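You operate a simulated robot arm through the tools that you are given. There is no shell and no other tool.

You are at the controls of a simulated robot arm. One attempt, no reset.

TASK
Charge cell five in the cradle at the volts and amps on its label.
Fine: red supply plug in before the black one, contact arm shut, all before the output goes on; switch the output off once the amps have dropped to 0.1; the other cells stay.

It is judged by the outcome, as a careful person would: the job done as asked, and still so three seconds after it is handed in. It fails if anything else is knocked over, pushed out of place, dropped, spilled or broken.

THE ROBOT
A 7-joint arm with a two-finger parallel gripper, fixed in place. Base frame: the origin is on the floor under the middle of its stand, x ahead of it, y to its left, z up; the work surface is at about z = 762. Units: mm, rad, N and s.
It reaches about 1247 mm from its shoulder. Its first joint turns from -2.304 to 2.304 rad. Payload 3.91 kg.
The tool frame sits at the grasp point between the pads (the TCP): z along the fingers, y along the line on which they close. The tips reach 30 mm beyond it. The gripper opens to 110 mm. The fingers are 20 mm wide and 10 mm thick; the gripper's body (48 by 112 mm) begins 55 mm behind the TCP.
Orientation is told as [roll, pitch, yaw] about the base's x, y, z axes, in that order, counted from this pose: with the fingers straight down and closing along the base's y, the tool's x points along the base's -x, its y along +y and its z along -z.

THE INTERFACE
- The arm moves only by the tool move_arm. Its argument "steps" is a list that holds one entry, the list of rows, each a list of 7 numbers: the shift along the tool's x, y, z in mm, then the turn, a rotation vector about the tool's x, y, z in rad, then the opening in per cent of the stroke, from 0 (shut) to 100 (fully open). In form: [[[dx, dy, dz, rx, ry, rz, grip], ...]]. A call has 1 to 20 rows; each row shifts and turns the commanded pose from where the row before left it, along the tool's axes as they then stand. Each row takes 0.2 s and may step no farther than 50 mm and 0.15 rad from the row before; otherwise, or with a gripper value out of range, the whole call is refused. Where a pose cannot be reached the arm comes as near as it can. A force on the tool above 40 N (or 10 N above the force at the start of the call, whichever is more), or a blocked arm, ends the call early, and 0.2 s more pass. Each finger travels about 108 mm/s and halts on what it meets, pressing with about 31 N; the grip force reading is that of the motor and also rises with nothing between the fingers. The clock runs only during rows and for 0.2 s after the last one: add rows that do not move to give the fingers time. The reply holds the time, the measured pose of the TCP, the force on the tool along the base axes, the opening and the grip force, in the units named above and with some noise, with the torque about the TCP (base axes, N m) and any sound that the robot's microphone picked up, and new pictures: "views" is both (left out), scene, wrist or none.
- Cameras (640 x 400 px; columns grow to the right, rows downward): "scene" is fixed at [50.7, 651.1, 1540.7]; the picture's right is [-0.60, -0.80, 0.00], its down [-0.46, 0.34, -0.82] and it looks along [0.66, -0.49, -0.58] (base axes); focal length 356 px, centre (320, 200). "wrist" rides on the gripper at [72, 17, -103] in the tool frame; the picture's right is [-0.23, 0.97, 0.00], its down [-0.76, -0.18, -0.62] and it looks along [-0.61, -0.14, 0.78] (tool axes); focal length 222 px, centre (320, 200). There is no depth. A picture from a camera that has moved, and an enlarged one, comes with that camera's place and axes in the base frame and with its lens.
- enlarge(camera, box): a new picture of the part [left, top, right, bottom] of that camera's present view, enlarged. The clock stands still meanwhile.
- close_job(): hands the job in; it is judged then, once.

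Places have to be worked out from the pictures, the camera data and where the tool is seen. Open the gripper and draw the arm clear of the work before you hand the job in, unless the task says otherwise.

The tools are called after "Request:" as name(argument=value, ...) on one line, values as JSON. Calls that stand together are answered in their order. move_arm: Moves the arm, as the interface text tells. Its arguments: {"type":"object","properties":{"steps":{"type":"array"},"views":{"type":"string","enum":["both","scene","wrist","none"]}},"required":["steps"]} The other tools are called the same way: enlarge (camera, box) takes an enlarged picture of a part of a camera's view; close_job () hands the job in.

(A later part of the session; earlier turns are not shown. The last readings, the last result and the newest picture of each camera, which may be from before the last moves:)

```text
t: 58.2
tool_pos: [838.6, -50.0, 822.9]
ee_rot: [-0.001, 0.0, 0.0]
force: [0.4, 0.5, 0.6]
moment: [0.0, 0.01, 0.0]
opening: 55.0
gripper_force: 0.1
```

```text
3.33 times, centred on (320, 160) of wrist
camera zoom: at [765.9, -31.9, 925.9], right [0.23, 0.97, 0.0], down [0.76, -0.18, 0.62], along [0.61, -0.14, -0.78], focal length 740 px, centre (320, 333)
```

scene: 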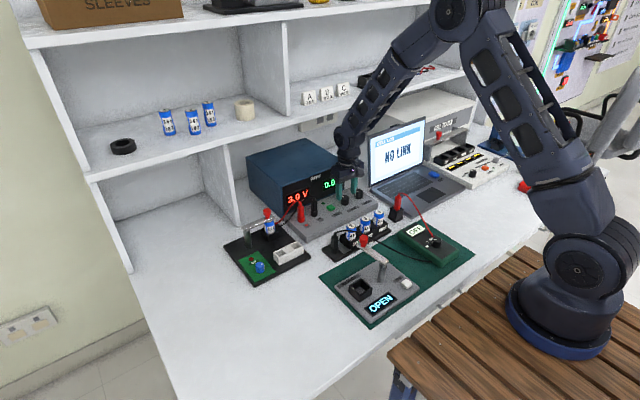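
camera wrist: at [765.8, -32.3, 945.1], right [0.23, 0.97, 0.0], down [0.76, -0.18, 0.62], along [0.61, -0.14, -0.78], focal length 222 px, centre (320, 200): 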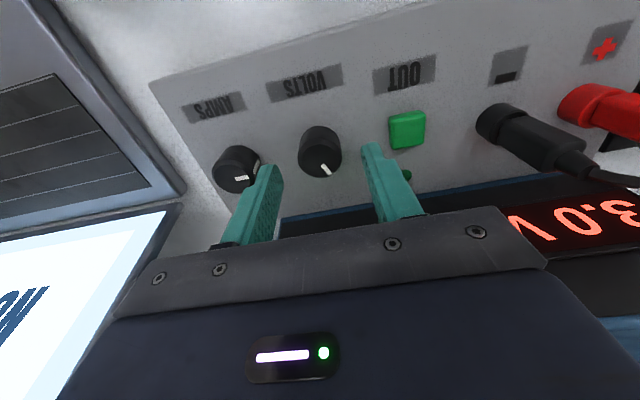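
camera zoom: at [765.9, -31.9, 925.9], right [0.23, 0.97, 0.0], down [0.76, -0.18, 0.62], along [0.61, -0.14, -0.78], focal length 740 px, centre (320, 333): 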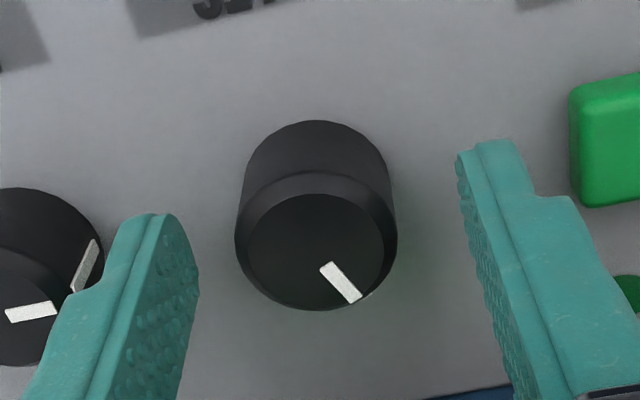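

Fingers straddle the knob with ~13 mm overlap and the tips above the panel. I close on it.

Request:
move_arm(steps=[[[0, 0, 0, 0, 0, 0, 20], [0, 0, 0, 0, 0, 0, 20], [0, 0, 0, 0, 0, 0, 20]]], views="none")

Request:
enlarge(camera="scene", box=[270, 150, 390, 230])

Request:
enlarge(camera="wrist", box=[240, 100, 400, 220])

```text
t: 59.0
tool_pos: [837.6, -50.5, 823.8]
ee_rot: [0.0, -0.002, -0.001]
force: [0.4, -12.4, -1.3]
moment: [-0.38, -0.1, -0.01]
opening: 31.1
gripper_force: 45.1
```

```text
5.00 times, centred on (330, 190) of scene
camera zoom: at [50.7, 651.1, 1540.7], right [-0.6, -0.8, 0.0], down [-0.46, 0.34, -0.82], along [0.66, -0.49, -0.58], focal length 1779 px, centre (270, 250)
```

zoom: 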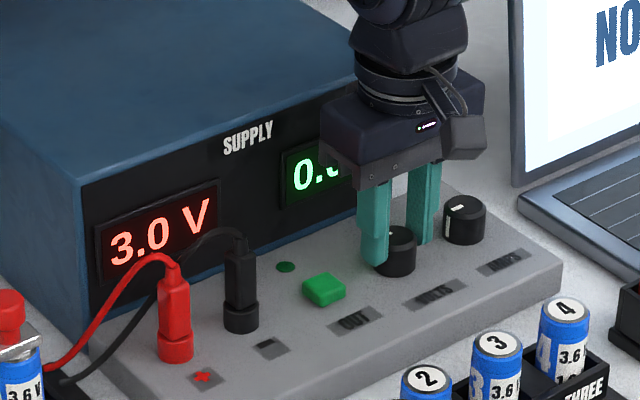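

```text
3.33 times, centred on (320, 160) of wrist
camera zoom: at [765.9, -32.8, 925.9], right [0.23, 0.97, 0.0], down [0.76, -0.18, 0.62], along [0.61, -0.14, -0.78], focal length 740 px, centre (320, 333)
```

zoom: 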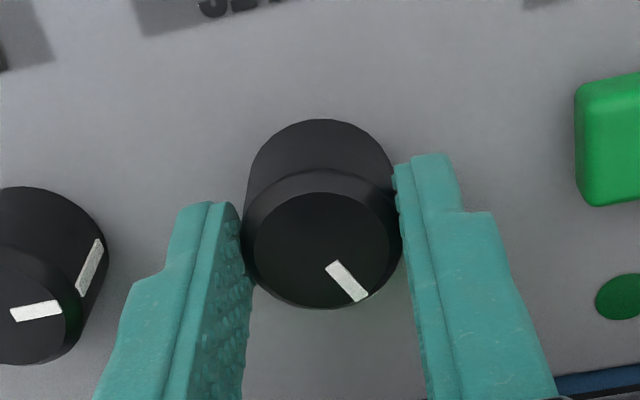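

The knob is gripped (31 mm), with a 12 N side load, so it lies a touch more to −y. I ease that and turn 0.12 rad clockwise as a test.

Request:
move_arm(steps=[[[0, -0.8, 0, 0, 0, 0, 20], [0, 0, 0, 0, 0, 0.06, 20], [0, 0, 0, 0, 0, 0.06, 20], [0, 0, 0, 0, 0, 0, 20]]], views="none")

Request:
enlarge(camera="scene", box=[270, 150, 390, 230])

Request:
enlarge(camera="wrist", box=[240, 100, 400, 220])

```text
t: 60.0
tool_pos: [838.4, -50.5, 823.0]
ee_rot: [0.0, 0.001, -0.122]
force: [4.7, -9.8, -9.9]
moment: [-0.33, -0.73, 0.02]
opening: 31.0
gripper_force: 45.1
```

```text
5.00 times, centred on (330, 190) of scene
camera zoom: at [50.7, 651.1, 1540.7], right [-0.6, -0.8, 0.0], down [-0.46, 0.34, -0.82], along [0.66, -0.49, -0.58], focal length 1779 px, centre (270, 250)
```

zoom: 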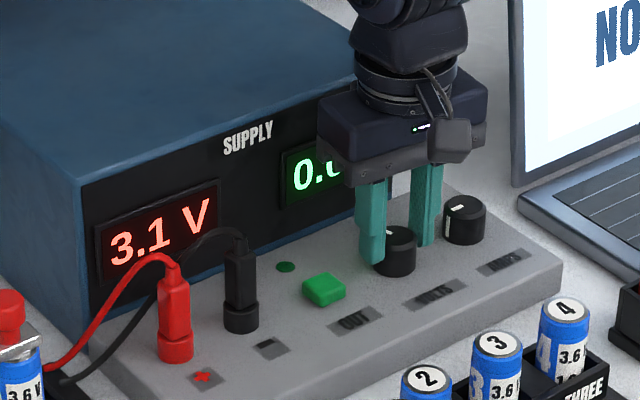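

```text
3.33 times, centred on (320, 160) of wrist
camera zoom: at [768.5, -24.2, 926.0], right [0.34, 0.94, 0.0], down [0.73, -0.27, 0.62], along [0.58, -0.21, -0.78], focal length 740 px, centre (320, 333)
```

zoom: 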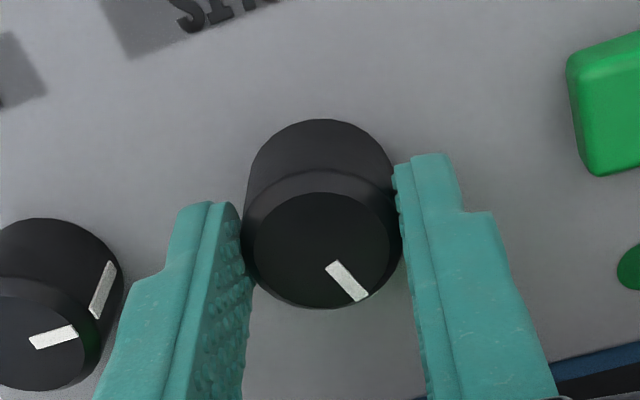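

Clockwise raises the volts: 3.1 V after 0.12 rad. I turn 0.24 rad more and read again.

Request:
move_arm(steps=[[[0, 0, 0, 0, 0, 0.08, 20], [0, 0, 0, 0, 0, 0.08, 20], [0, 0, 0, 0, 0, 0.08, 20], [0, 0, 0, 0, 0, 0, 20]]], views="none")

Request:
enlarge(camera="scene", box=[270, 150, 390, 230])

Request:
enlarge(camera="wrist", box=[240, 100, 400, 220])

```text
t: 61.0
tool_pos: [838.6, -50.5, 822.1]
ee_rot: [-0.001, -0.001, -0.362]
force: [5.6, -3.5, -8.5]
moment: [-0.03, -0.12, 0.01]
opening: 31.1
gripper_force: 44.9
```

```text
5.00 times, centred on (330, 190) of scene
camera zoom: at [50.7, 651.1, 1540.7], right [-0.6, -0.8, 0.0], down [-0.46, 0.34, -0.82], along [0.66, -0.49, -0.58], focal length 1779 px, centre (270, 250)
```

zoom: 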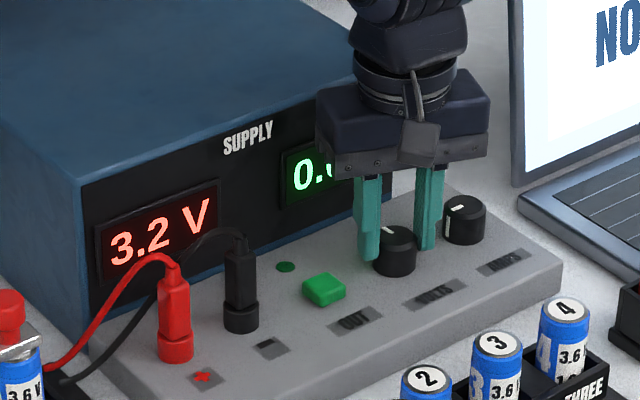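

```text
3.33 times, centred on (320, 160) of wrist
camera zoom: at [776.7, -8.0, 926.0], right [0.56, 0.83, 0.0], down [0.65, -0.44, 0.62], along [0.52, -0.35, -0.78], focal length 740 px, centre (320, 333)
```

zoom: 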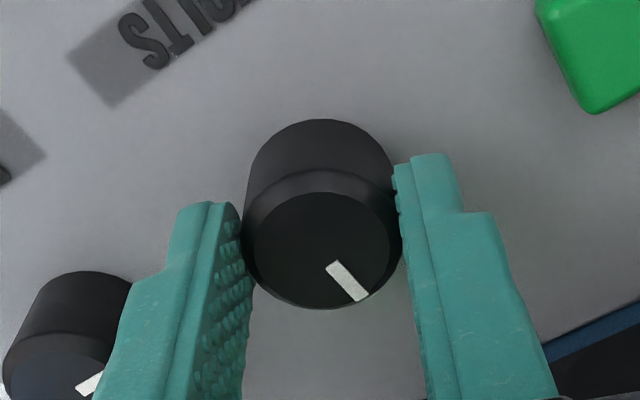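

The knob follows without slipping: 3.2 V at 0.36 rad. I continue another 0.39 rad, still clear of the box front (~x 906).

Request:
move_arm(steps=[[[0, 0, 0, 0, 0, 0.08, 20], [0, 0, 0, 0, 0, 0.08, 20], [0, 0, 0, 0, 0, 0.08, 20], [0, 0, 0, 0, 0, 0.08, 20], [0, 0, 0, 0, 0, 0.07, 20], [0, 0, 0, 0, 0, 0, 20]]], views="none")

Request:
enlarge(camera="scene", box=[270, 150, 390, 230])

Request:
enlarge(camera="wrist", box=[240, 100, 400, 220])

```text
t: 62.4
tool_pos: [837.9, -49.6, 823.0]
ee_rot: [-0.002, 0.0, -0.751]
force: [8.2, 10.3, -9.2]
moment: [0.63, -0.04, 0.03]
opening: 31.0
gripper_force: 45.0
```

```text
5.00 times, centred on (330, 190) of scene
camera zoom: at [50.7, 651.1, 1540.7], right [-0.6, -0.8, 0.0], down [-0.46, 0.34, -0.82], along [0.66, -0.49, -0.58], focal length 1779 px, centre (270, 250)
```

zoom: 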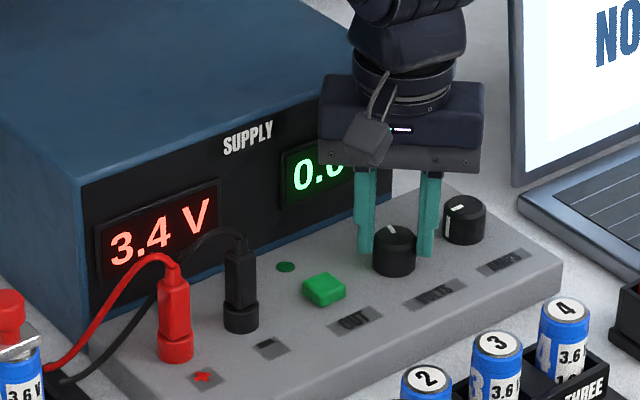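

```text
3.33 times, centred on (320, 160) of wrist
camera zoom: at [797.3, 12.9, 926.0], right [0.83, 0.56, 0.0], down [0.44, -0.65, 0.62], along [0.35, -0.52, -0.78], focal length 740 px, centre (320, 333)
```

zoom: 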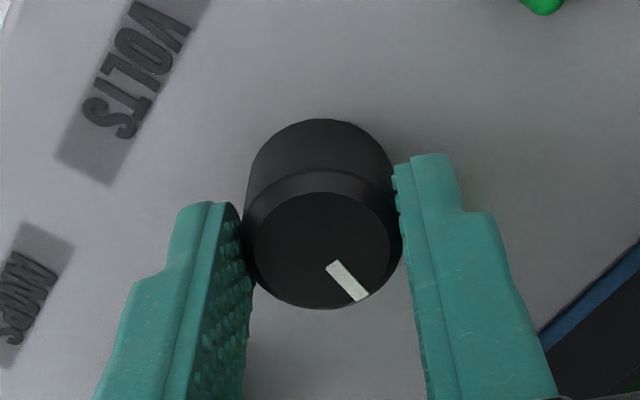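

3.4 V at 0.75 rad (≈0.53 V/rad), so about 0.38 rad more. Box front measures x ≈ 908, leaving room. I turn 0.24 and read.

Request:
move_arm(steps=[[[0, 0, 0, 0, 0, 0.08, 20], [0, 0, 0, 0, 0, 0.08, 20], [0, 0, 0, 0, 0, 0.08, 20], [0, 0, 0, 0, 0, 0, 20]]], views="none")

Request:
enlarge(camera="scene", box=[270, 150, 390, 230])

```text
t: 63.4
tool_pos: [839.9, -47.8, 824.1]
ee_rot: [0.0, 0.001, -0.991]
force: [13.1, 20.1, -9.6]
moment: [0.34, -0.49, 0.02]
opening: 31.1
gripper_force: 45.0
```

```text
5.00 times, centred on (330, 190) of scene
camera zoom: at [50.7, 651.1, 1540.7], right [-0.6, -0.8, 0.0], down [-0.46, 0.34, -0.82], along [0.66, -0.49, -0.58], focal length 1779 px, centre (270, 250)
```

zoom: 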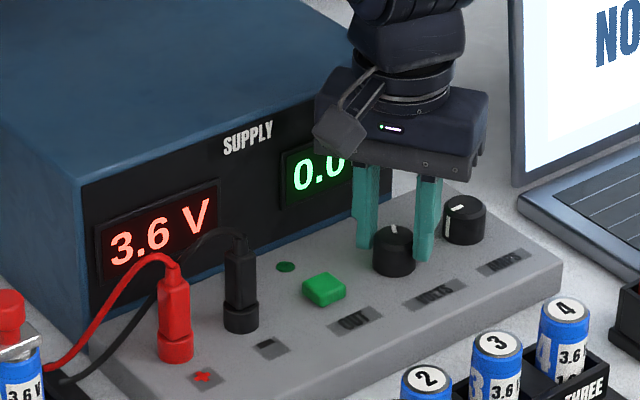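

It reads 3.6 V, but by the slope it is probably near the low edge (~3.57). I add 0.05 rad to centre it and relieve the side load.

Request:
move_arm(steps=[[[0.4, 0.9, 0, 0, 0, 0, 20], [0, 0, 0, 0, 0, 0.05, 20], [0, 0, 0, 0, 0, 0, 20]]], views="none")

Request:
enlarge(camera="scene", box=[270, 150, 390, 230])

```text
t: 64.2
tool_pos: [840.0, -49.2, 823.0]
ee_rot: [-0.002, 0.0, -1.041]
force: [6.8, 14.2, -7.3]
moment: [0.41, -0.04, 0.03]
opening: 30.9
gripper_force: 44.6
```

```text
5.00 times, centred on (330, 190) of scene
camera zoom: at [50.7, 651.1, 1540.7], right [-0.6, -0.8, 0.0], down [-0.46, 0.34, -0.82], along [0.66, -0.49, -0.58], focal length 1779 px, centre (270, 250)
```

zoom: 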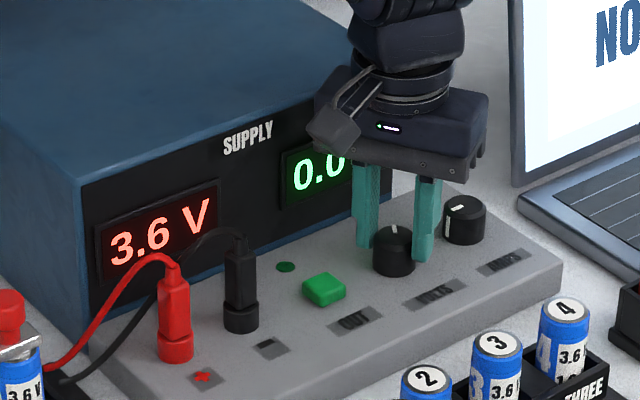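

Still 3.6 V. I open the fingers and rise off the knob, then look again at the reading and at the AMPS knob.

Request:
move_arm(steps=[[[0, 0, 0, 0, 0, 0, 48], [0, 0, 0, 0, 0, 0, 48], [0, 0, -20, 0, 0, 0, 48], [0, 0, -30, 0, 0, 0, 48], [0, 0, -20, 0, 0, -0.14, 48], [0, 0, 0, 0, 0, -0.15, 48], [0, 0, 0, 0, 0, -0.15, 48], [0, 0, 0, 0, 0, -0.15, 48], [0, 0, 0, 0, 0, -0.15, 48], [0, 0, 0, 0, 0, -0.15, 48], [0, 0, 0, 0, 0, -0.15, 48], [0, 0, 0, 0, 0, 0, 48]]])

Request:
enlarge(camera="scene", box=[270, 150, 390, 230])

Request:
enlarge(camera="wrist", box=[200, 80, 360, 200])

```text
t: 66.8
tool_pos: [839.4, -49.2, 894.0]
ee_rot: [0.0, 0.001, 0.003]
force: [0.4, 0.5, 0.0]
moment: [0.02, -0.01, 0.01]
opening: 52.9
gripper_force: 0.1
camera wrist: at [766.0, -32.0, 996.5], right [0.23, 0.97, 0.0], down [0.76, -0.18, 0.62], along [0.61, -0.14, -0.78], focal length 222 px, centre (320, 200)
```

scene: 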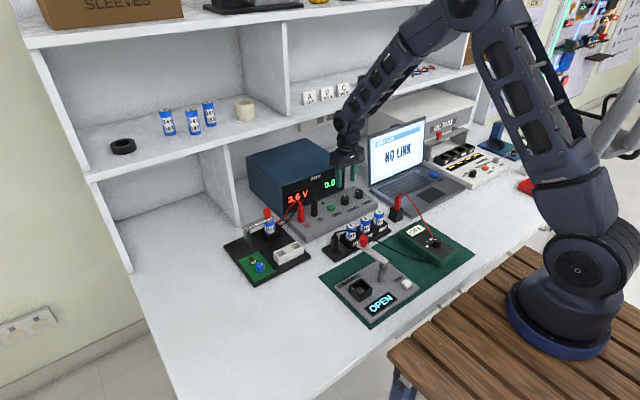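
wrist: 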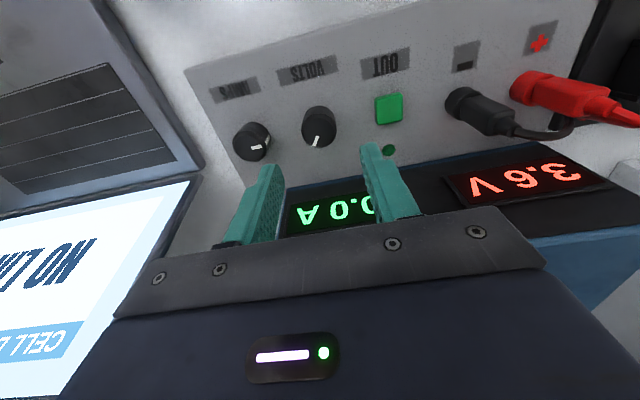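

```text
5.00 times, centred on (330, 190) of scene
camera zoom: at [50.7, 651.1, 1540.7], right [-0.6, -0.8, 0.0], down [-0.46, 0.34, -0.82], along [0.66, -0.49, -0.58], focal length 1779 px, centre (270, 250)
```

zoom: 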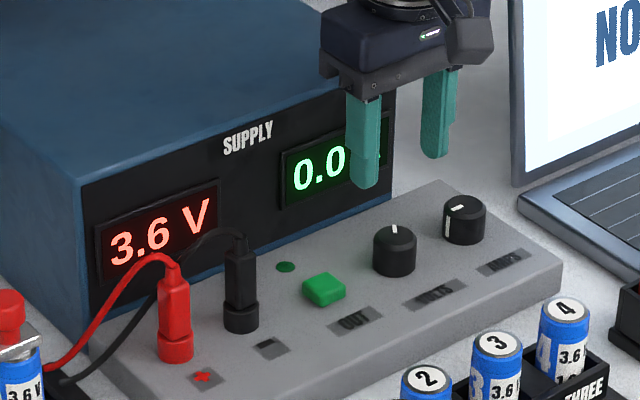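

```text
3.33 times, centred on (280, 140) of wrist
camera zoom: at [766.0, -32.0, 996.5], right [0.23, 0.97, 0.0], down [0.76, -0.18, 0.62], along [0.61, -0.14, -0.78], focal length 740 px, centre (453, 400)
```

zoom: 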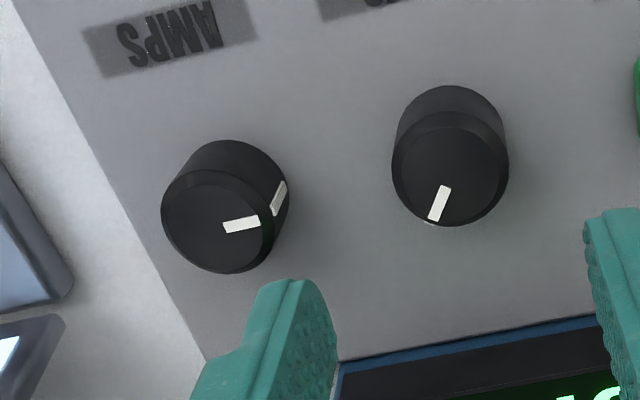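

VOLTS holds at 3.6 V. AMPS lies 66 mm further to −y, at about (838.5, −115.4). I move above it and pre-turn the gripper counterclockwise so there is a long clockwise stroke available.

Request:
move_arm(steps=[[[0.5, -33, 0, 0, 0, 0, 48], [0.4, -33, 0, 0, 0, 0, 48], [0, 0, 0, 0, 0, -0.15, 48], [0, 0, 0, 0, 0, -0.15, 48], [0, 0, 0, 0, 0, -0.15, 48], [0, 0, 0, 0, 0, -0.15, 48], [0, 0, 0, 0, 0, -0.15, 48], [0, 0, 0, 0, 0, -0.15, 48], [0, 0, 30, 0, 0, 0, 48], [0, 0, 15, 0, 0, 0, 48], [0, 0, 0, 0, 0, 0, 48]]])

Request:
enlarge(camera="wrist", box=[240, 100, 400, 220])

Request:
enlarge(camera="scene", box=[290, 140, 410, 230])

```text
t: 69.2
tool_pos: [838.0, -115.2, 847.5]
ee_rot: [0.001, 0.002, 0.898]
force: [0.1, -0.2, -0.1]
moment: [0.01, -0.01, 0.04]
opening: 52.8
gripper_force: 0.1
camera wrist: at [779.7, -160.6, 951.1], right [-0.62, 0.78, 0.0], down [0.61, 0.49, 0.62], along [0.49, 0.39, -0.78], focal length 222 px, centre (320, 200)
```

scene: 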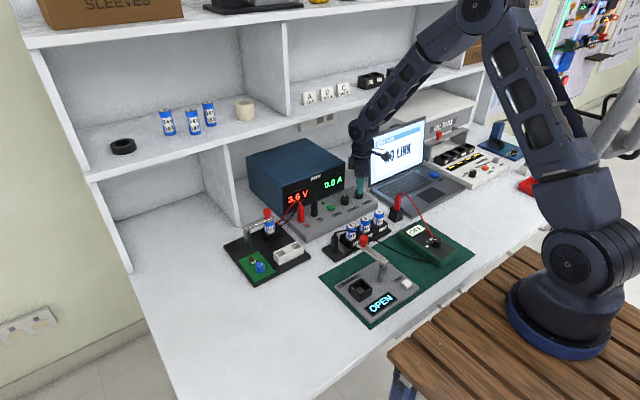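
wrist: 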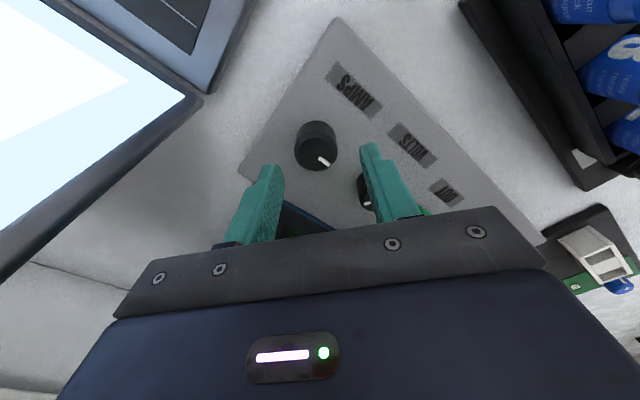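

```text
3.33 times, centred on (320, 160) of wrist
camera zoom: at [779.7, -160.6, 951.1], right [-0.62, 0.78, 0.0], down [0.61, 0.49, 0.62], along [0.49, 0.39, -0.78], focal length 740 px, centre (320, 333)
```

zoom: 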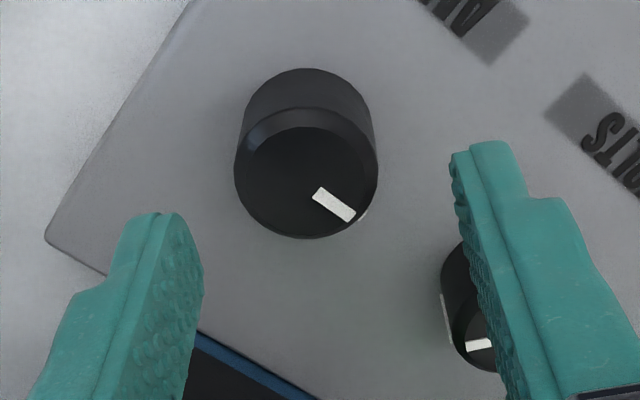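

```text
4.44 times, centred on (350, 185) of scene
camera zoom: at [50.7, 651.1, 1540.7], right [-0.6, -0.8, 0.0], down [-0.46, 0.34, -0.82], along [0.66, -0.49, -0.58], focal length 1581 px, centre (187, 267)
```

zoom: 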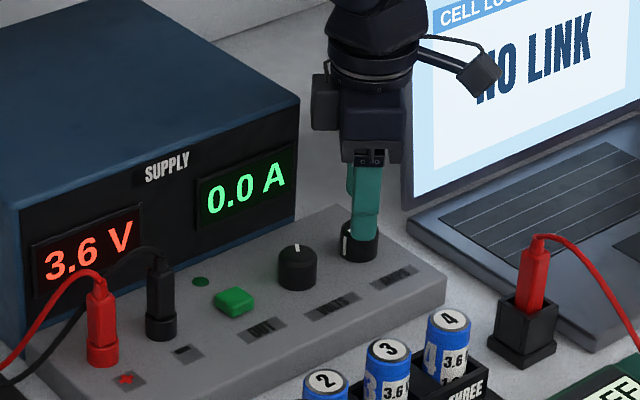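

Both displays are now visible past the arm. The AMPS knob sits about 3 mm off along the finger axis; I correct, descend to the same height as before, and close.

Request:
move_arm(steps=[[[1.4, -2.7, 6, 0, 0, 0, 48], [0, 0, 7, 0, 0, 0, 48], [0, 0, 6, 0, 0, 0, 48], [0, 0, 5, 0, 0, 0, 48], [0, 0, 0, 0, 0, 0, 48]]], views="none")

Request:
enlarge(camera="wrist", box=[240, 100, 400, 220])

Request:
enlarge(camera="scene", box=[320, 160, 390, 220])

```text
t: 70.4
tool_pos: [839.7, -117.9, 824.9]
ee_rot: [0.001, 0.0, 0.9]
force: [-1.6, 0.6, 0.9]
moment: [0.01, 0.0, -0.01]
opening: 52.5
gripper_force: 0.0
```

```text
3.33 times, centred on (320, 160) of wrist
camera zoom: at [780.8, -163.7, 927.3], right [-0.62, 0.78, 0.0], down [0.61, 0.49, 0.62], along [0.49, 0.39, -0.78], focal length 740 px, centre (320, 333)
```

zoom: 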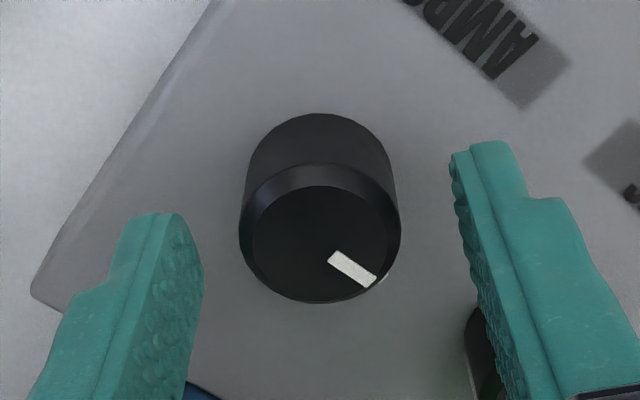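

```text
6.67 times, centred on (355, 190) of scene
camera zoom: at [50.7, 651.1, 1540.7], right [-0.6, -0.8, 0.0], down [-0.46, 0.34, -0.82], along [0.66, -0.49, -0.58], focal length 2372 px, centre (87, 267)
```

zoom: 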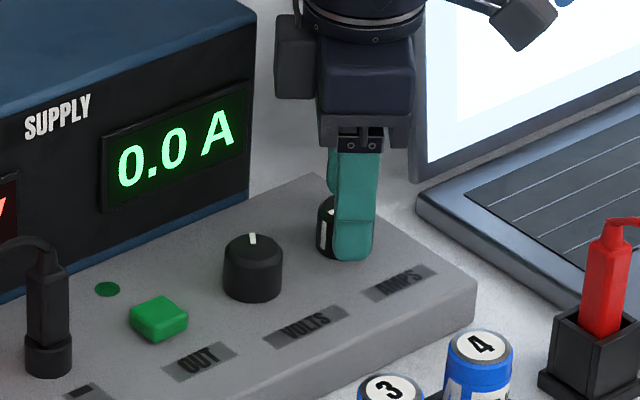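

The knob is centred between the fingers. I close and turn 0.3 rad clockwise, then read.

Request:
move_arm(steps=[[[0, 0, 0, 0, 0, 0, 20], [0, 0, 0, 0, 0, 0, 20], [0, 0, 0, 0, 0, 0, 20], [0, 0, 0, 0, 0, 0.1, 20], [0, 0, 0, 0, 0, 0.1, 20], [0, 0, 0, 0, 0, 0.1, 20], [0, 0, 0, 0, 0, 0, 20]]], views="none")

Request:
enlarge(camera="scene", box=[280, 150, 390, 230])

Request:
enlarge(camera="wrist", box=[240, 100, 400, 220])

```text
t: 72.0
tool_pos: [839.5, -118.8, 825.1]
ee_rot: [-0.001, -0.001, 0.598]
force: [4.5, 0.7, -3.6]
moment: [0.05, -0.18, -0.06]
opening: 31.3
gripper_force: 45.0
```

```text
5.00 times, centred on (335, 190) of scene
camera zoom: at [50.7, 651.1, 1540.7], right [-0.6, -0.8, 0.0], down [-0.46, 0.34, -0.82], along [0.66, -0.49, -0.58], focal length 1779 px, centre (245, 250)
```

zoom: 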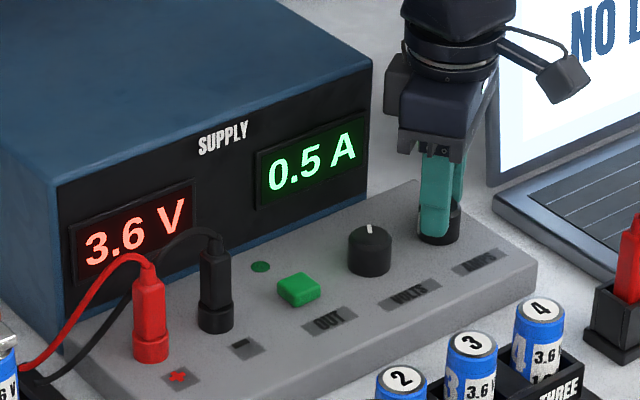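

```text
3.33 times, centred on (320, 160) of wrist
camera zoom: at [769.8, -144.3, 927.3], right [-0.36, 0.93, 0.0], down [0.73, 0.28, 0.62], along [0.58, 0.22, -0.78], focal length 740 px, centre (320, 333)
```

zoom: 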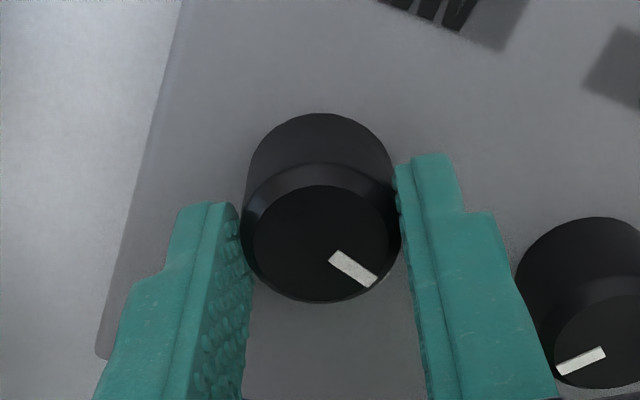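

The amps setting reads 0.5 A after 0.3 rad. I turn another 0.6 rad and read.

Request:
move_arm(steps=[[[0, 0, 0, 0, 0, 0.1, 20], [0, 0, 0, 0, 0, 0.1, 20], [0, 0, 0, 0, 0, 0.1, 20], [0, 0, 0, 0, 0, 0.1, 20], [0, 0, 0, 0, 0, 0.1, 20], [0, 0, 0, 0, 0, 0.1, 20], [0, 0, 0, 0, 0, 0, 20]]], views="none")

Request:
enlarge(camera="scene", box=[280, 150, 390, 230])

```text
t: 73.6
tool_pos: [838.1, -116.4, 823.7]
ee_rot: [-0.001, 0.0, 0.0]
force: [4.5, 9.5, -4.1]
moment: [0.35, -0.34, -0.04]
opening: 30.9
gripper_force: 44.9
```

```text
5.00 times, centred on (335, 190) of scene
camera zoom: at [50.7, 651.1, 1540.7], right [-0.6, -0.8, 0.0], down [-0.46, 0.34, -0.82], along [0.66, -0.49, -0.58], focal length 1779 px, centre (245, 250)
```

zoom: 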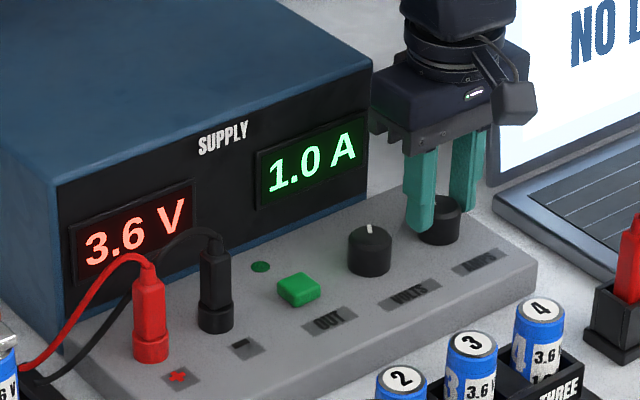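

1.0 A now; slope ≈0.83 A/rad, so about 1.2 rad more. I turn 0.8 rad further and read.

Request:
move_arm(steps=[[[0, 0, 0, 0, 0, 0.1, 20], [0, 0, 0, 0, 0, 0.1, 20], [0, 0, 0, 0, 0, 0.1, 20], [0, 0, 0, 0, 0, 0.1, 20], [0, 0, 0, 0, 0, 0.1, 20], [0, 0, 0, 0, 0, 0.1, 20], [0, 0, 0, 0, 0, 0.1, 20], [0, 0, 0, 0, 0, 0.1, 20], [0, 0, 0, 0, 0, 0, 20]]], views="none")

Request:
enlarge(camera="scene", box=[280, 150, 390, 230])

```text
t: 75.6
tool_pos: [838.5, -116.8, 823.2]
ee_rot: [-0.001, 0.0, -0.802]
force: [-2.9, 27.2, -9.3]
moment: [0.78, 0.1, 0.02]
opening: 30.9
gripper_force: 45.1
```

```text
5.00 times, centred on (335, 190) of scene
camera zoom: at [50.7, 651.1, 1540.7], right [-0.6, -0.8, 0.0], down [-0.46, 0.34, -0.82], along [0.66, -0.49, -0.58], focal length 1779 px, centre (245, 250)
```

zoom: 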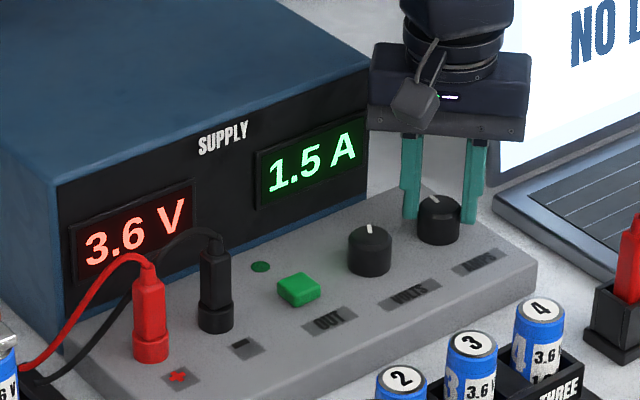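

1.5 A; slope ≈0.7 A/rad, so ~0.7 rad remain. I relieve the 27 N side load by shifting +1.5 mm in y, then turn 0.5 rad.

Request:
move_arm(steps=[[[1.1, 1.0, 0, 0, 0, 0, 20], [0, 0, 0, 0, 0, 0.1, 20], [0, 0, 0, 0, 0, 0.1, 20], [0, 0, 0, 0, 0, 0.1, 20], [0, 0, 0, 0, 0, 0.1, 20], [0, 0, 0, 0, 0, 0.1, 20], [0, 0, 0, 0, 0, 0, 20]]], views="none")

Request:
enlarge(camera="scene", box=[280, 150, 390, 230])

```text
t: 77.2
tool_pos: [838.9, -117.1, 824.9]
ee_rot: [0.0, 0.0, -1.303]
force: [11.1, 11.5, -9.0]
moment: [0.17, -0.36, 0.02]
opening: 30.9
gripper_force: 45.3
```

```text
5.00 times, centred on (335, 190) of scene
camera zoom: at [50.7, 651.1, 1540.7], right [-0.6, -0.8, 0.0], down [-0.46, 0.34, -0.82], along [0.66, -0.49, -0.58], focal length 1779 px, centre (245, 250)
```

zoom: 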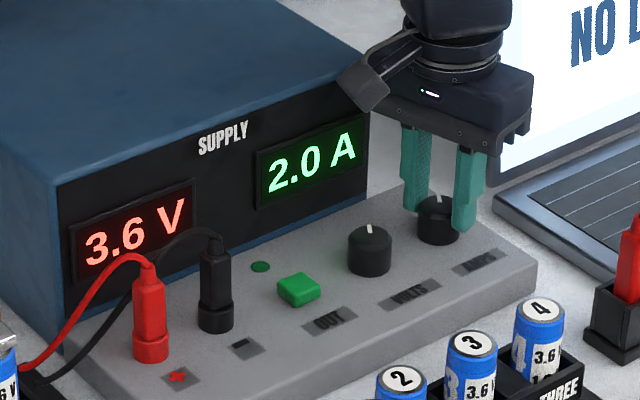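

2.0 A shown, probably near the lower rounding edge; a small +0.05 rad turn should centre it. I check the display again after it.

Request:
move_arm(steps=[[[0, 0, 0, 0, 0, 0.05, 20], [0, 0, 0, 0, 0, 0, 20]]], views="none")

Request:
enlarge(camera="scene", box=[280, 150, 390, 230])

```text
t: 77.8
tool_pos: [839.0, -116.9, 824.3]
ee_rot: [0.0, 0.0, -1.352]
force: [14.0, 7.1, -8.3]
moment: [0.13, -0.43, 0.0]
opening: 31.3
gripper_force: 44.6
```

```text
5.00 times, centred on (335, 190) of scene
camera zoom: at [50.7, 651.1, 1540.7], right [-0.6, -0.8, 0.0], down [-0.46, 0.34, -0.82], along [0.66, -0.49, -0.58], focal length 1779 px, centre (245, 250)
```

zoom: 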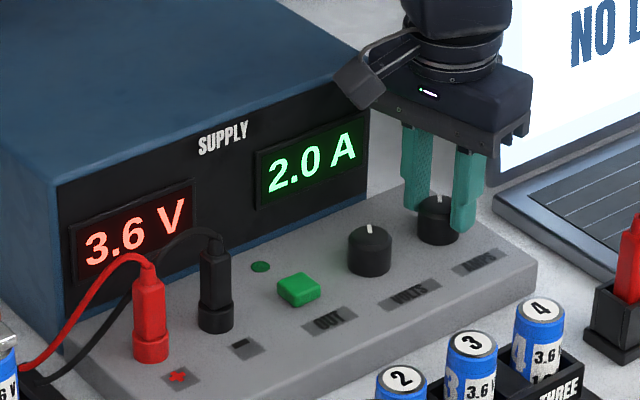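

Still 2.0 A. I release, rise straight up and turn the gripper back.

Request:
move_arm(steps=[[[0, 0, 0, 0, 0, 0, 48], [0, 0, 0, 0, 0, 0, 48], [0, 0, -20, 0, 0, 0, 48], [0, 0, -30, 0, 0, 0, 48], [0, 0, -30, 0, 0, -0.15, 48], [0, 0, 0, 0, 0, -0.15, 48], [0, 0, 0, 0, 0, -0.15, 48], [0, 0, 0, 0, 0, -0.15, 48], [0, 0, 0, 0, 0, -0.15, 48], [0, 0, 0, 0, 0, -0.15, 48], [0, 0, 0, 0, 0, -0.15, 48], [0, 0, 0, 0, 0, -0.15, 48], [0, 0, 0, 0, 0, -0.15, 48], [0, 0, 0, 0, 0, 0, 48]]])

Request:
enlarge(camera="scene", box=[280, 150, 390, 230])

```text
t: 80.8
tool_pos: [838.9, -116.9, 904.3]
ee_rot: [0.0, -0.001, 0.0]
force: [0.3, 0.1, 0.4]
moment: [-0.01, 0.01, -0.05]
opening: 52.8
gripper_force: 0.0
camera wrist: at [766.7, -99.1, 1007.5], right [0.23, 0.97, 0.0], down [0.76, -0.18, 0.62], along [0.61, -0.14, -0.78], focal length 222 px, centre (320, 200)
```

scene: 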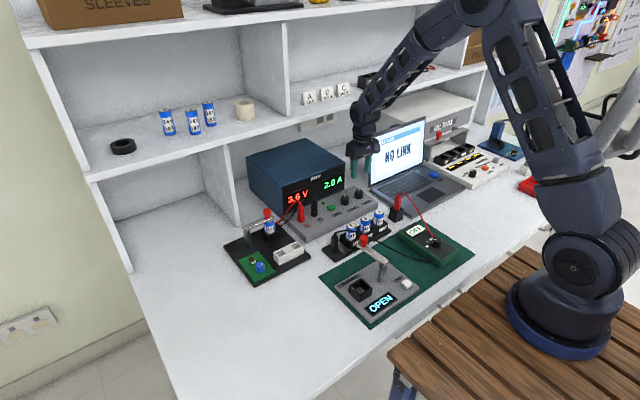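
wrist: 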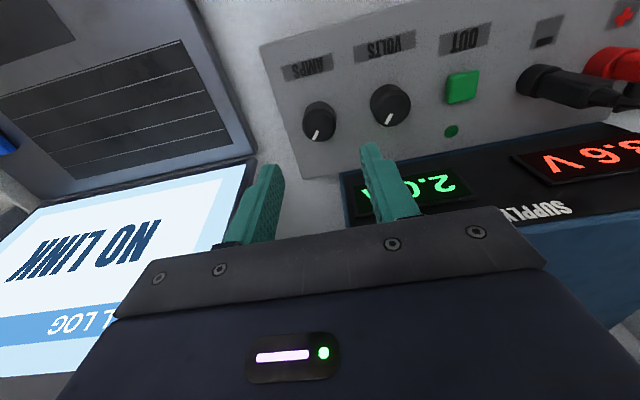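

```text
5.00 times, centred on (335, 190) of scene
camera zoom: at [50.7, 651.1, 1540.7], right [-0.6, -0.8, 0.0], down [-0.46, 0.34, -0.82], along [0.66, -0.49, -0.58], focal length 1779 px, centre (245, 250)
```

zoom: 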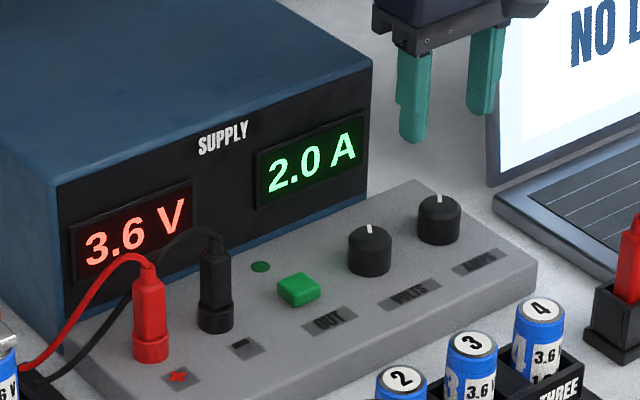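

Settings stand at 3.6 V / 2.0 A. Before switching on I re-check cradle, contact arm, plugs and the trip lamp.

Request:
enlarge(camera="scene", box=[220, 190, 320, 290])

Request:
enlarge(camera="wrist", box=[260, 10, 560, 170])

```text
4.00 times, centred on (270, 240) of scene
camera zoom: at [50.7, 651.1, 1540.7], right [-0.6, -0.8, 0.0], down [-0.46, 0.34, -0.82], along [0.66, -0.49, -0.58], focal length 1423 px, centre (520, 40)
```

zoom: 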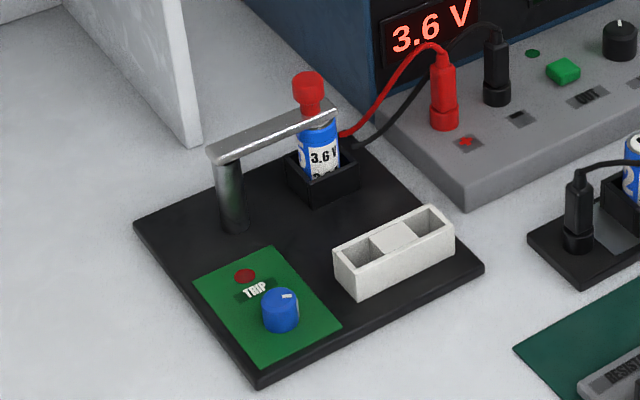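

```text
2.13 times, centred on (410, 90) of wrist
camera zoom: at [766.7, -99.1, 1007.5], right [0.23, 0.97, 0.0], down [0.76, -0.18, 0.62], along [0.61, -0.14, -0.78], focal length 474 px, centre (128, 435)
```

zoom: 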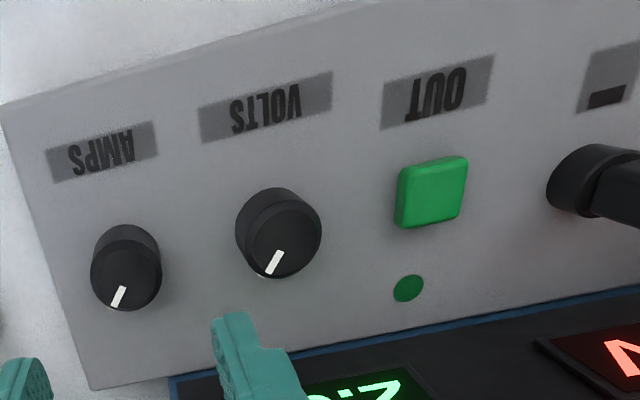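

Everything is in order: cell seated, arm shut, both plugs in, trip lamp dark. I close the fingers and move above the OUT button at about (836.5, 14.5).

Request:
move_arm(steps=[[[0.8, 44, 0, 0, 0, 0, 0], [0.8, 44, 0, 0, 0, 0, 0], [0.8, 43.4, 0, 0, 0, 0, 0], [0, 0, 30, 0, 0, 0, 0], [0, 0, 15, 0, 0, 0, 0], [0, 0, 0, 0, 0, 0, 0]]])

Request:
enlarge(camera="wrist", box=[260, 90, 380, 190])

Request:
enlarge(camera="scene", box=[290, 170, 370, 230])

```text
t: 82.2
tool_pos: [837.8, 15.3, 859.9]
ee_rot: [0.0, -0.001, -0.001]
force: [-0.6, 0.1, 0.3]
moment: [-0.01, 0.0, 0.02]
opening: 0.3
gripper_force: 31.1
camera wrist: at [764.1, 32.5, 962.8], right [0.23, 0.97, 0.0], down [0.76, -0.18, 0.62], along [0.61, -0.14, -0.78], focal length 222 px, centre (320, 200)
```

scene: 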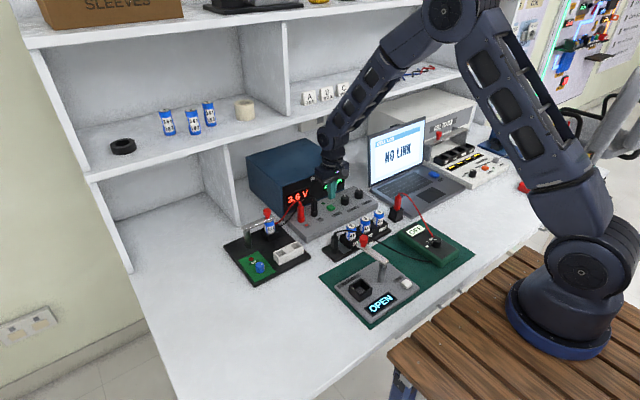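
wrist: 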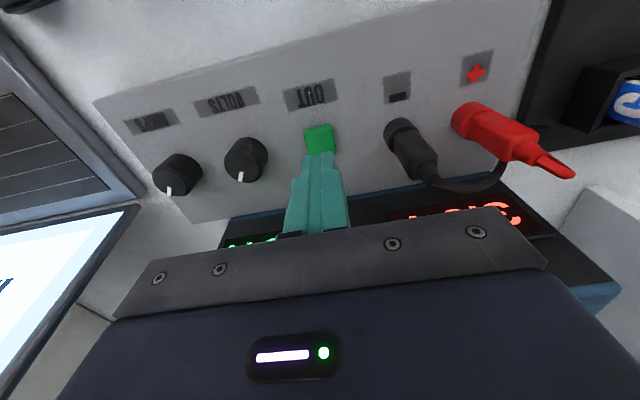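

```text
4.00 times, centred on (320, 140) of wrist
camera zoom: at [764.1, 32.5, 962.8], right [0.23, 0.97, 0.0], down [0.76, -0.18, 0.62], along [0.61, -0.14, -0.78], focal length 888 px, centre (320, 440)
```

zoom: 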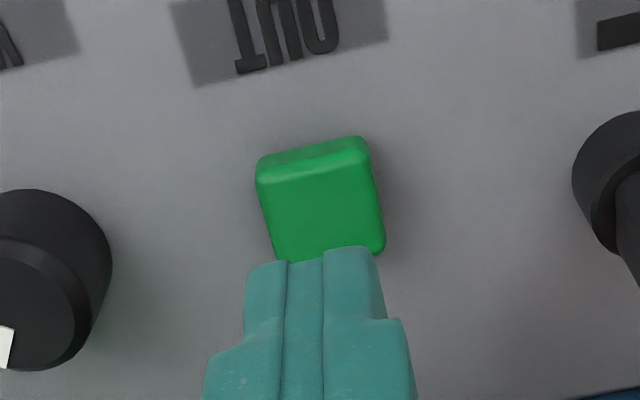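

```text
6.67 times, centred on (330, 200) of scene
camera zoom: at [50.7, 651.1, 1540.7], right [-0.6, -0.8, 0.0], down [-0.46, 0.34, -0.82], along [0.66, -0.49, -0.58], focal length 2372 px, centre (253, 200)
```

zoom: 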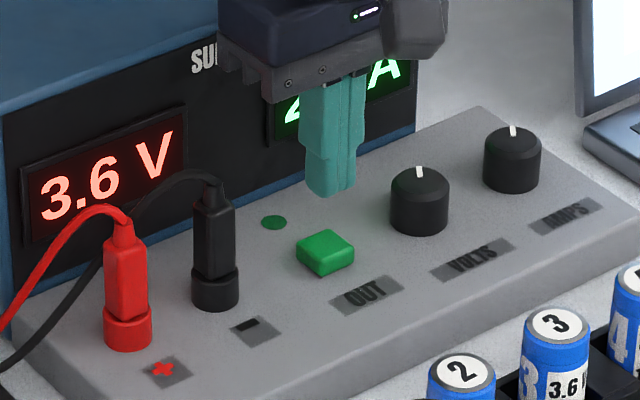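

The button is directly under the closed fingertips. I lower to just above it, then press in small steps.

Request:
move_arm(steps=[[[0, 0, 15, 0, 0, 0, 0], [0, 0, 10, 0, 0, 0, 0], [0, 0, 3, 0, 0, 0, 0], [0, 0, 0, 0, 0, 0, 0]]], views="none")

Request:
enlarge(camera="scene", box=[290, 170, 370, 230])

```text
t: 83.2
tool_pos: [836.8, 14.9, 832.0]
ee_rot: [-0.001, 0.001, -0.002]
force: [-0.3, -0.6, 0.4]
moment: [-0.02, -0.02, 0.0]
opening: 0.0
gripper_force: 31.1
```

```text
6.67 times, centred on (330, 200) of scene
camera zoom: at [50.7, 651.1, 1540.7], right [-0.6, -0.8, 0.0], down [-0.46, 0.34, -0.82], along [0.66, -0.49, -0.58], focal length 2372 px, centre (253, 200)
```

zoom: 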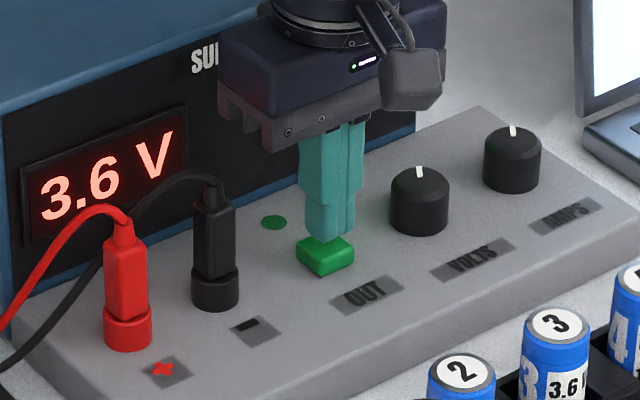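

The tip is a few millimetres above the button, no contact yet. I go down in 1.5 mm steps.

Request:
move_arm(steps=[[[0, 0, 1.5, 0, 0, 0, 0], [0, 0, 1.5, 0, 0, 0, 0], [0, 0, 1.5, 0, 0, 0, 0]]], views="none")

Request:
enlarge(camera="scene", box=[290, 170, 370, 230])

```text
t: 84.0
tool_pos: [836.8, 15.4, 827.4]
ee_rot: [-0.001, -0.001, -0.003]
force: [0.3, 0.4, 0.4]
moment: [-0.03, -0.01, 0.02]
opening: 0.0
gripper_force: 31.7
```

```text
6.67 times, centred on (330, 200) of scene
camera zoom: at [50.7, 651.1, 1540.7], right [-0.6, -0.8, 0.0], down [-0.46, 0.34, -0.82], along [0.66, -0.49, -0.58], focal length 2372 px, centre (253, 200)
```

zoom: 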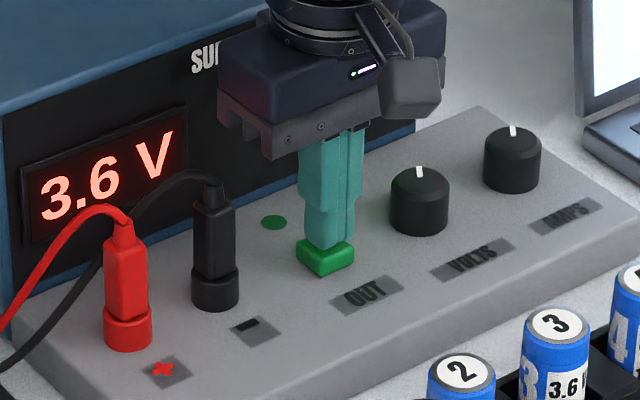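

Nearly touching. One millimetre at a time now.

Request:
move_arm(steps=[[[0, 0, 1, 0, 0, 0, 0], [0, 0, 1, 0, 0, 0, 0]]], views="none")

Request:
enlarge(camera="scene", box=[290, 170, 370, 230])

```text
t: 84.6
tool_pos: [837.7, 16.0, 825.1]
ee_rot: [-0.001, 0.0, -0.002]
force: [0.4, -0.3, -0.5]
moment: [0.02, 0.02, 0.0]
opening: 0.3
gripper_force: 30.7
```

```text
6.67 times, centred on (330, 200) of scene
camera zoom: at [50.7, 651.1, 1540.7], right [-0.6, -0.8, 0.0], down [-0.46, 0.34, -0.82], along [0.66, -0.49, -0.58], focal length 2372 px, centre (253, 200)
```

zoom: 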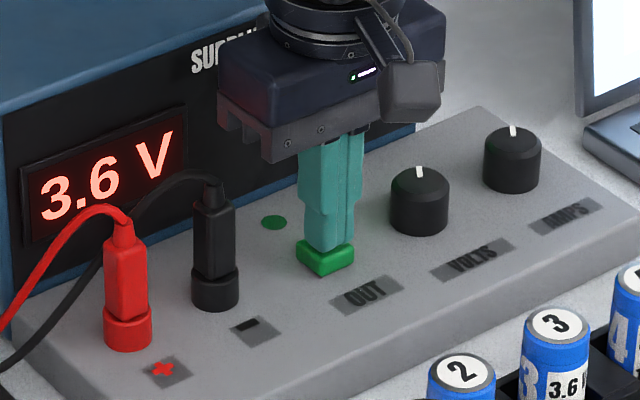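

Still free. Two more 1 mm steps.

Request:
move_arm(steps=[[[0, 0, 1, 0, 0, 0, 0], [0, 0, 1, 0, 0, 0, 0]]], views="none")

Request:
enlarge(camera="scene", box=[290, 170, 370, 230])

```text
t: 85.2
tool_pos: [836.6, 15.0, 823.2]
ee_rot: [0.0, 0.0, -0.001]
force: [0.0, 0.2, 1.0]
moment: [0.0, 0.03, -0.01]
opening: 0.2
gripper_force: 30.9
```

```text
6.67 times, centred on (330, 200) of scene
camera zoom: at [50.7, 651.1, 1540.7], right [-0.6, -0.8, 0.0], down [-0.46, 0.34, -0.82], along [0.66, -0.49, -0.58], focal length 2372 px, centre (253, 200)
```

zoom: 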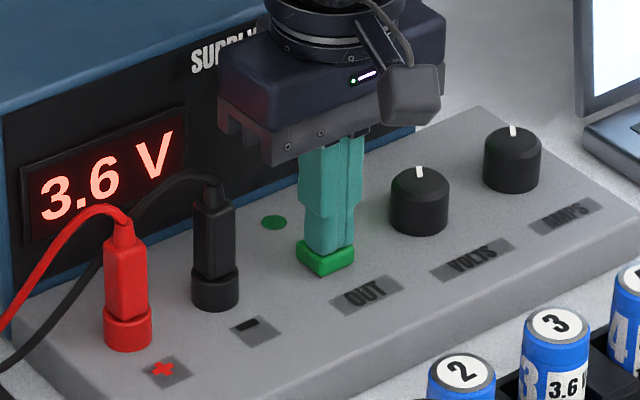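

About 1 N — contact is beginning. I continue 1 mm steps, watching lamp and force.

Request:
move_arm(steps=[[[0, 0, 1, 0, 0, 0, 0]]], views="none")

Request:
enlarge(camera="scene", box=[290, 170, 370, 230])

```text
t: 85.6
tool_pos: [836.8, 15.0, 821.1]
ee_rot: [-0.001, 0.0, -0.001]
force: [-0.5, -0.4, 1.0]
moment: [0.03, -0.02, -0.05]
opening: 0.0
gripper_force: 31.3
```

```text
6.67 times, centred on (330, 200) of scene
camera zoom: at [50.7, 651.1, 1540.7], right [-0.6, -0.8, 0.0], down [-0.46, 0.34, -0.82], along [0.66, -0.49, -0.58], focal length 2372 px, centre (253, 200)
```

zoom: 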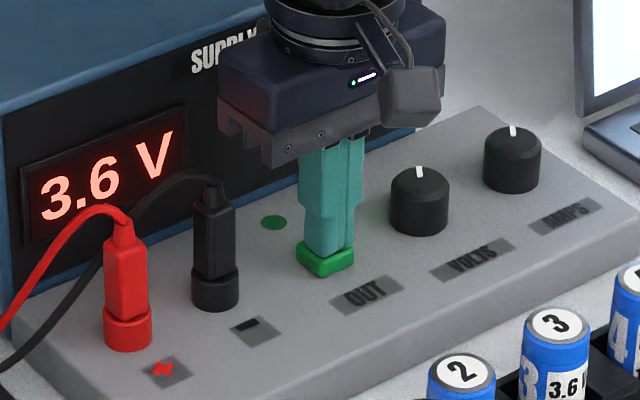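

Force is small; the button seems to start moving. One more millimetre.

Request:
move_arm(steps=[[[0, 0, 1, 0, 0, 0, 0]]], views="none")

Request:
enlarge(camera="scene", box=[290, 170, 370, 230])

```text
t: 86.0
tool_pos: [835.8, 13.8, 820.4]
ee_rot: [0.001, 0.001, -0.002]
force: [0.0, 0.8, 0.5]
moment: [0.05, 0.02, 0.02]
opening: 0.0
gripper_force: 31.2
```

```text
6.67 times, centred on (330, 200) of scene
camera zoom: at [50.7, 651.1, 1540.7], right [-0.6, -0.8, 0.0], down [-0.46, 0.34, -0.82], along [0.66, -0.49, -0.58], focal length 2372 px, centre (253, 200)
```

zoom: 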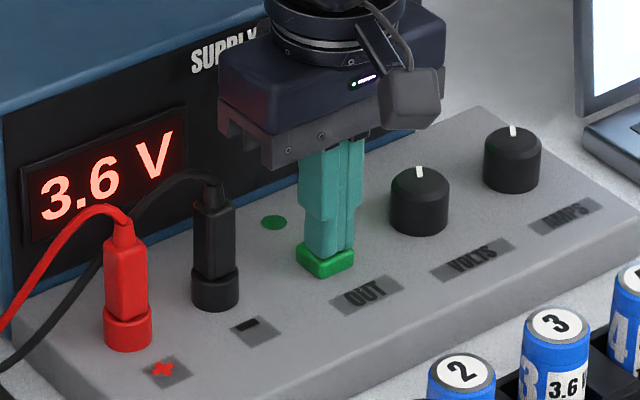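

Lamp still dark. I keep pressing, 1 mm per step.

Request:
move_arm(steps=[[[0, 0, 1, 0, 0, 0, 0], [0, 0, 1, 0, 0, 0, 0]]], views="none")

Request:
enlarge(camera="scene", box=[290, 170, 370, 230])

```text
t: 86.6
tool_pos: [837.1, 15.0, 818.9]
ee_rot: [0.0, 0.0, -0.003]
force: [0.4, -0.6, 2.6]
moment: [-0.01, -0.02, -0.05]
opening: 0.0
gripper_force: 30.7
heard: click
```

```text
6.67 times, centred on (330, 200) of scene
camera zoom: at [50.7, 651.1, 1540.7], right [-0.6, -0.8, 0.0], down [-0.46, 0.34, -0.82], along [0.66, -0.49, -0.58], focal length 2372 px, centre (253, 200)
```

zoom: 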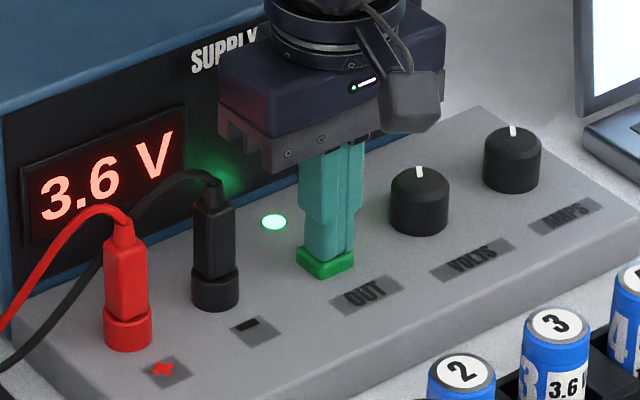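

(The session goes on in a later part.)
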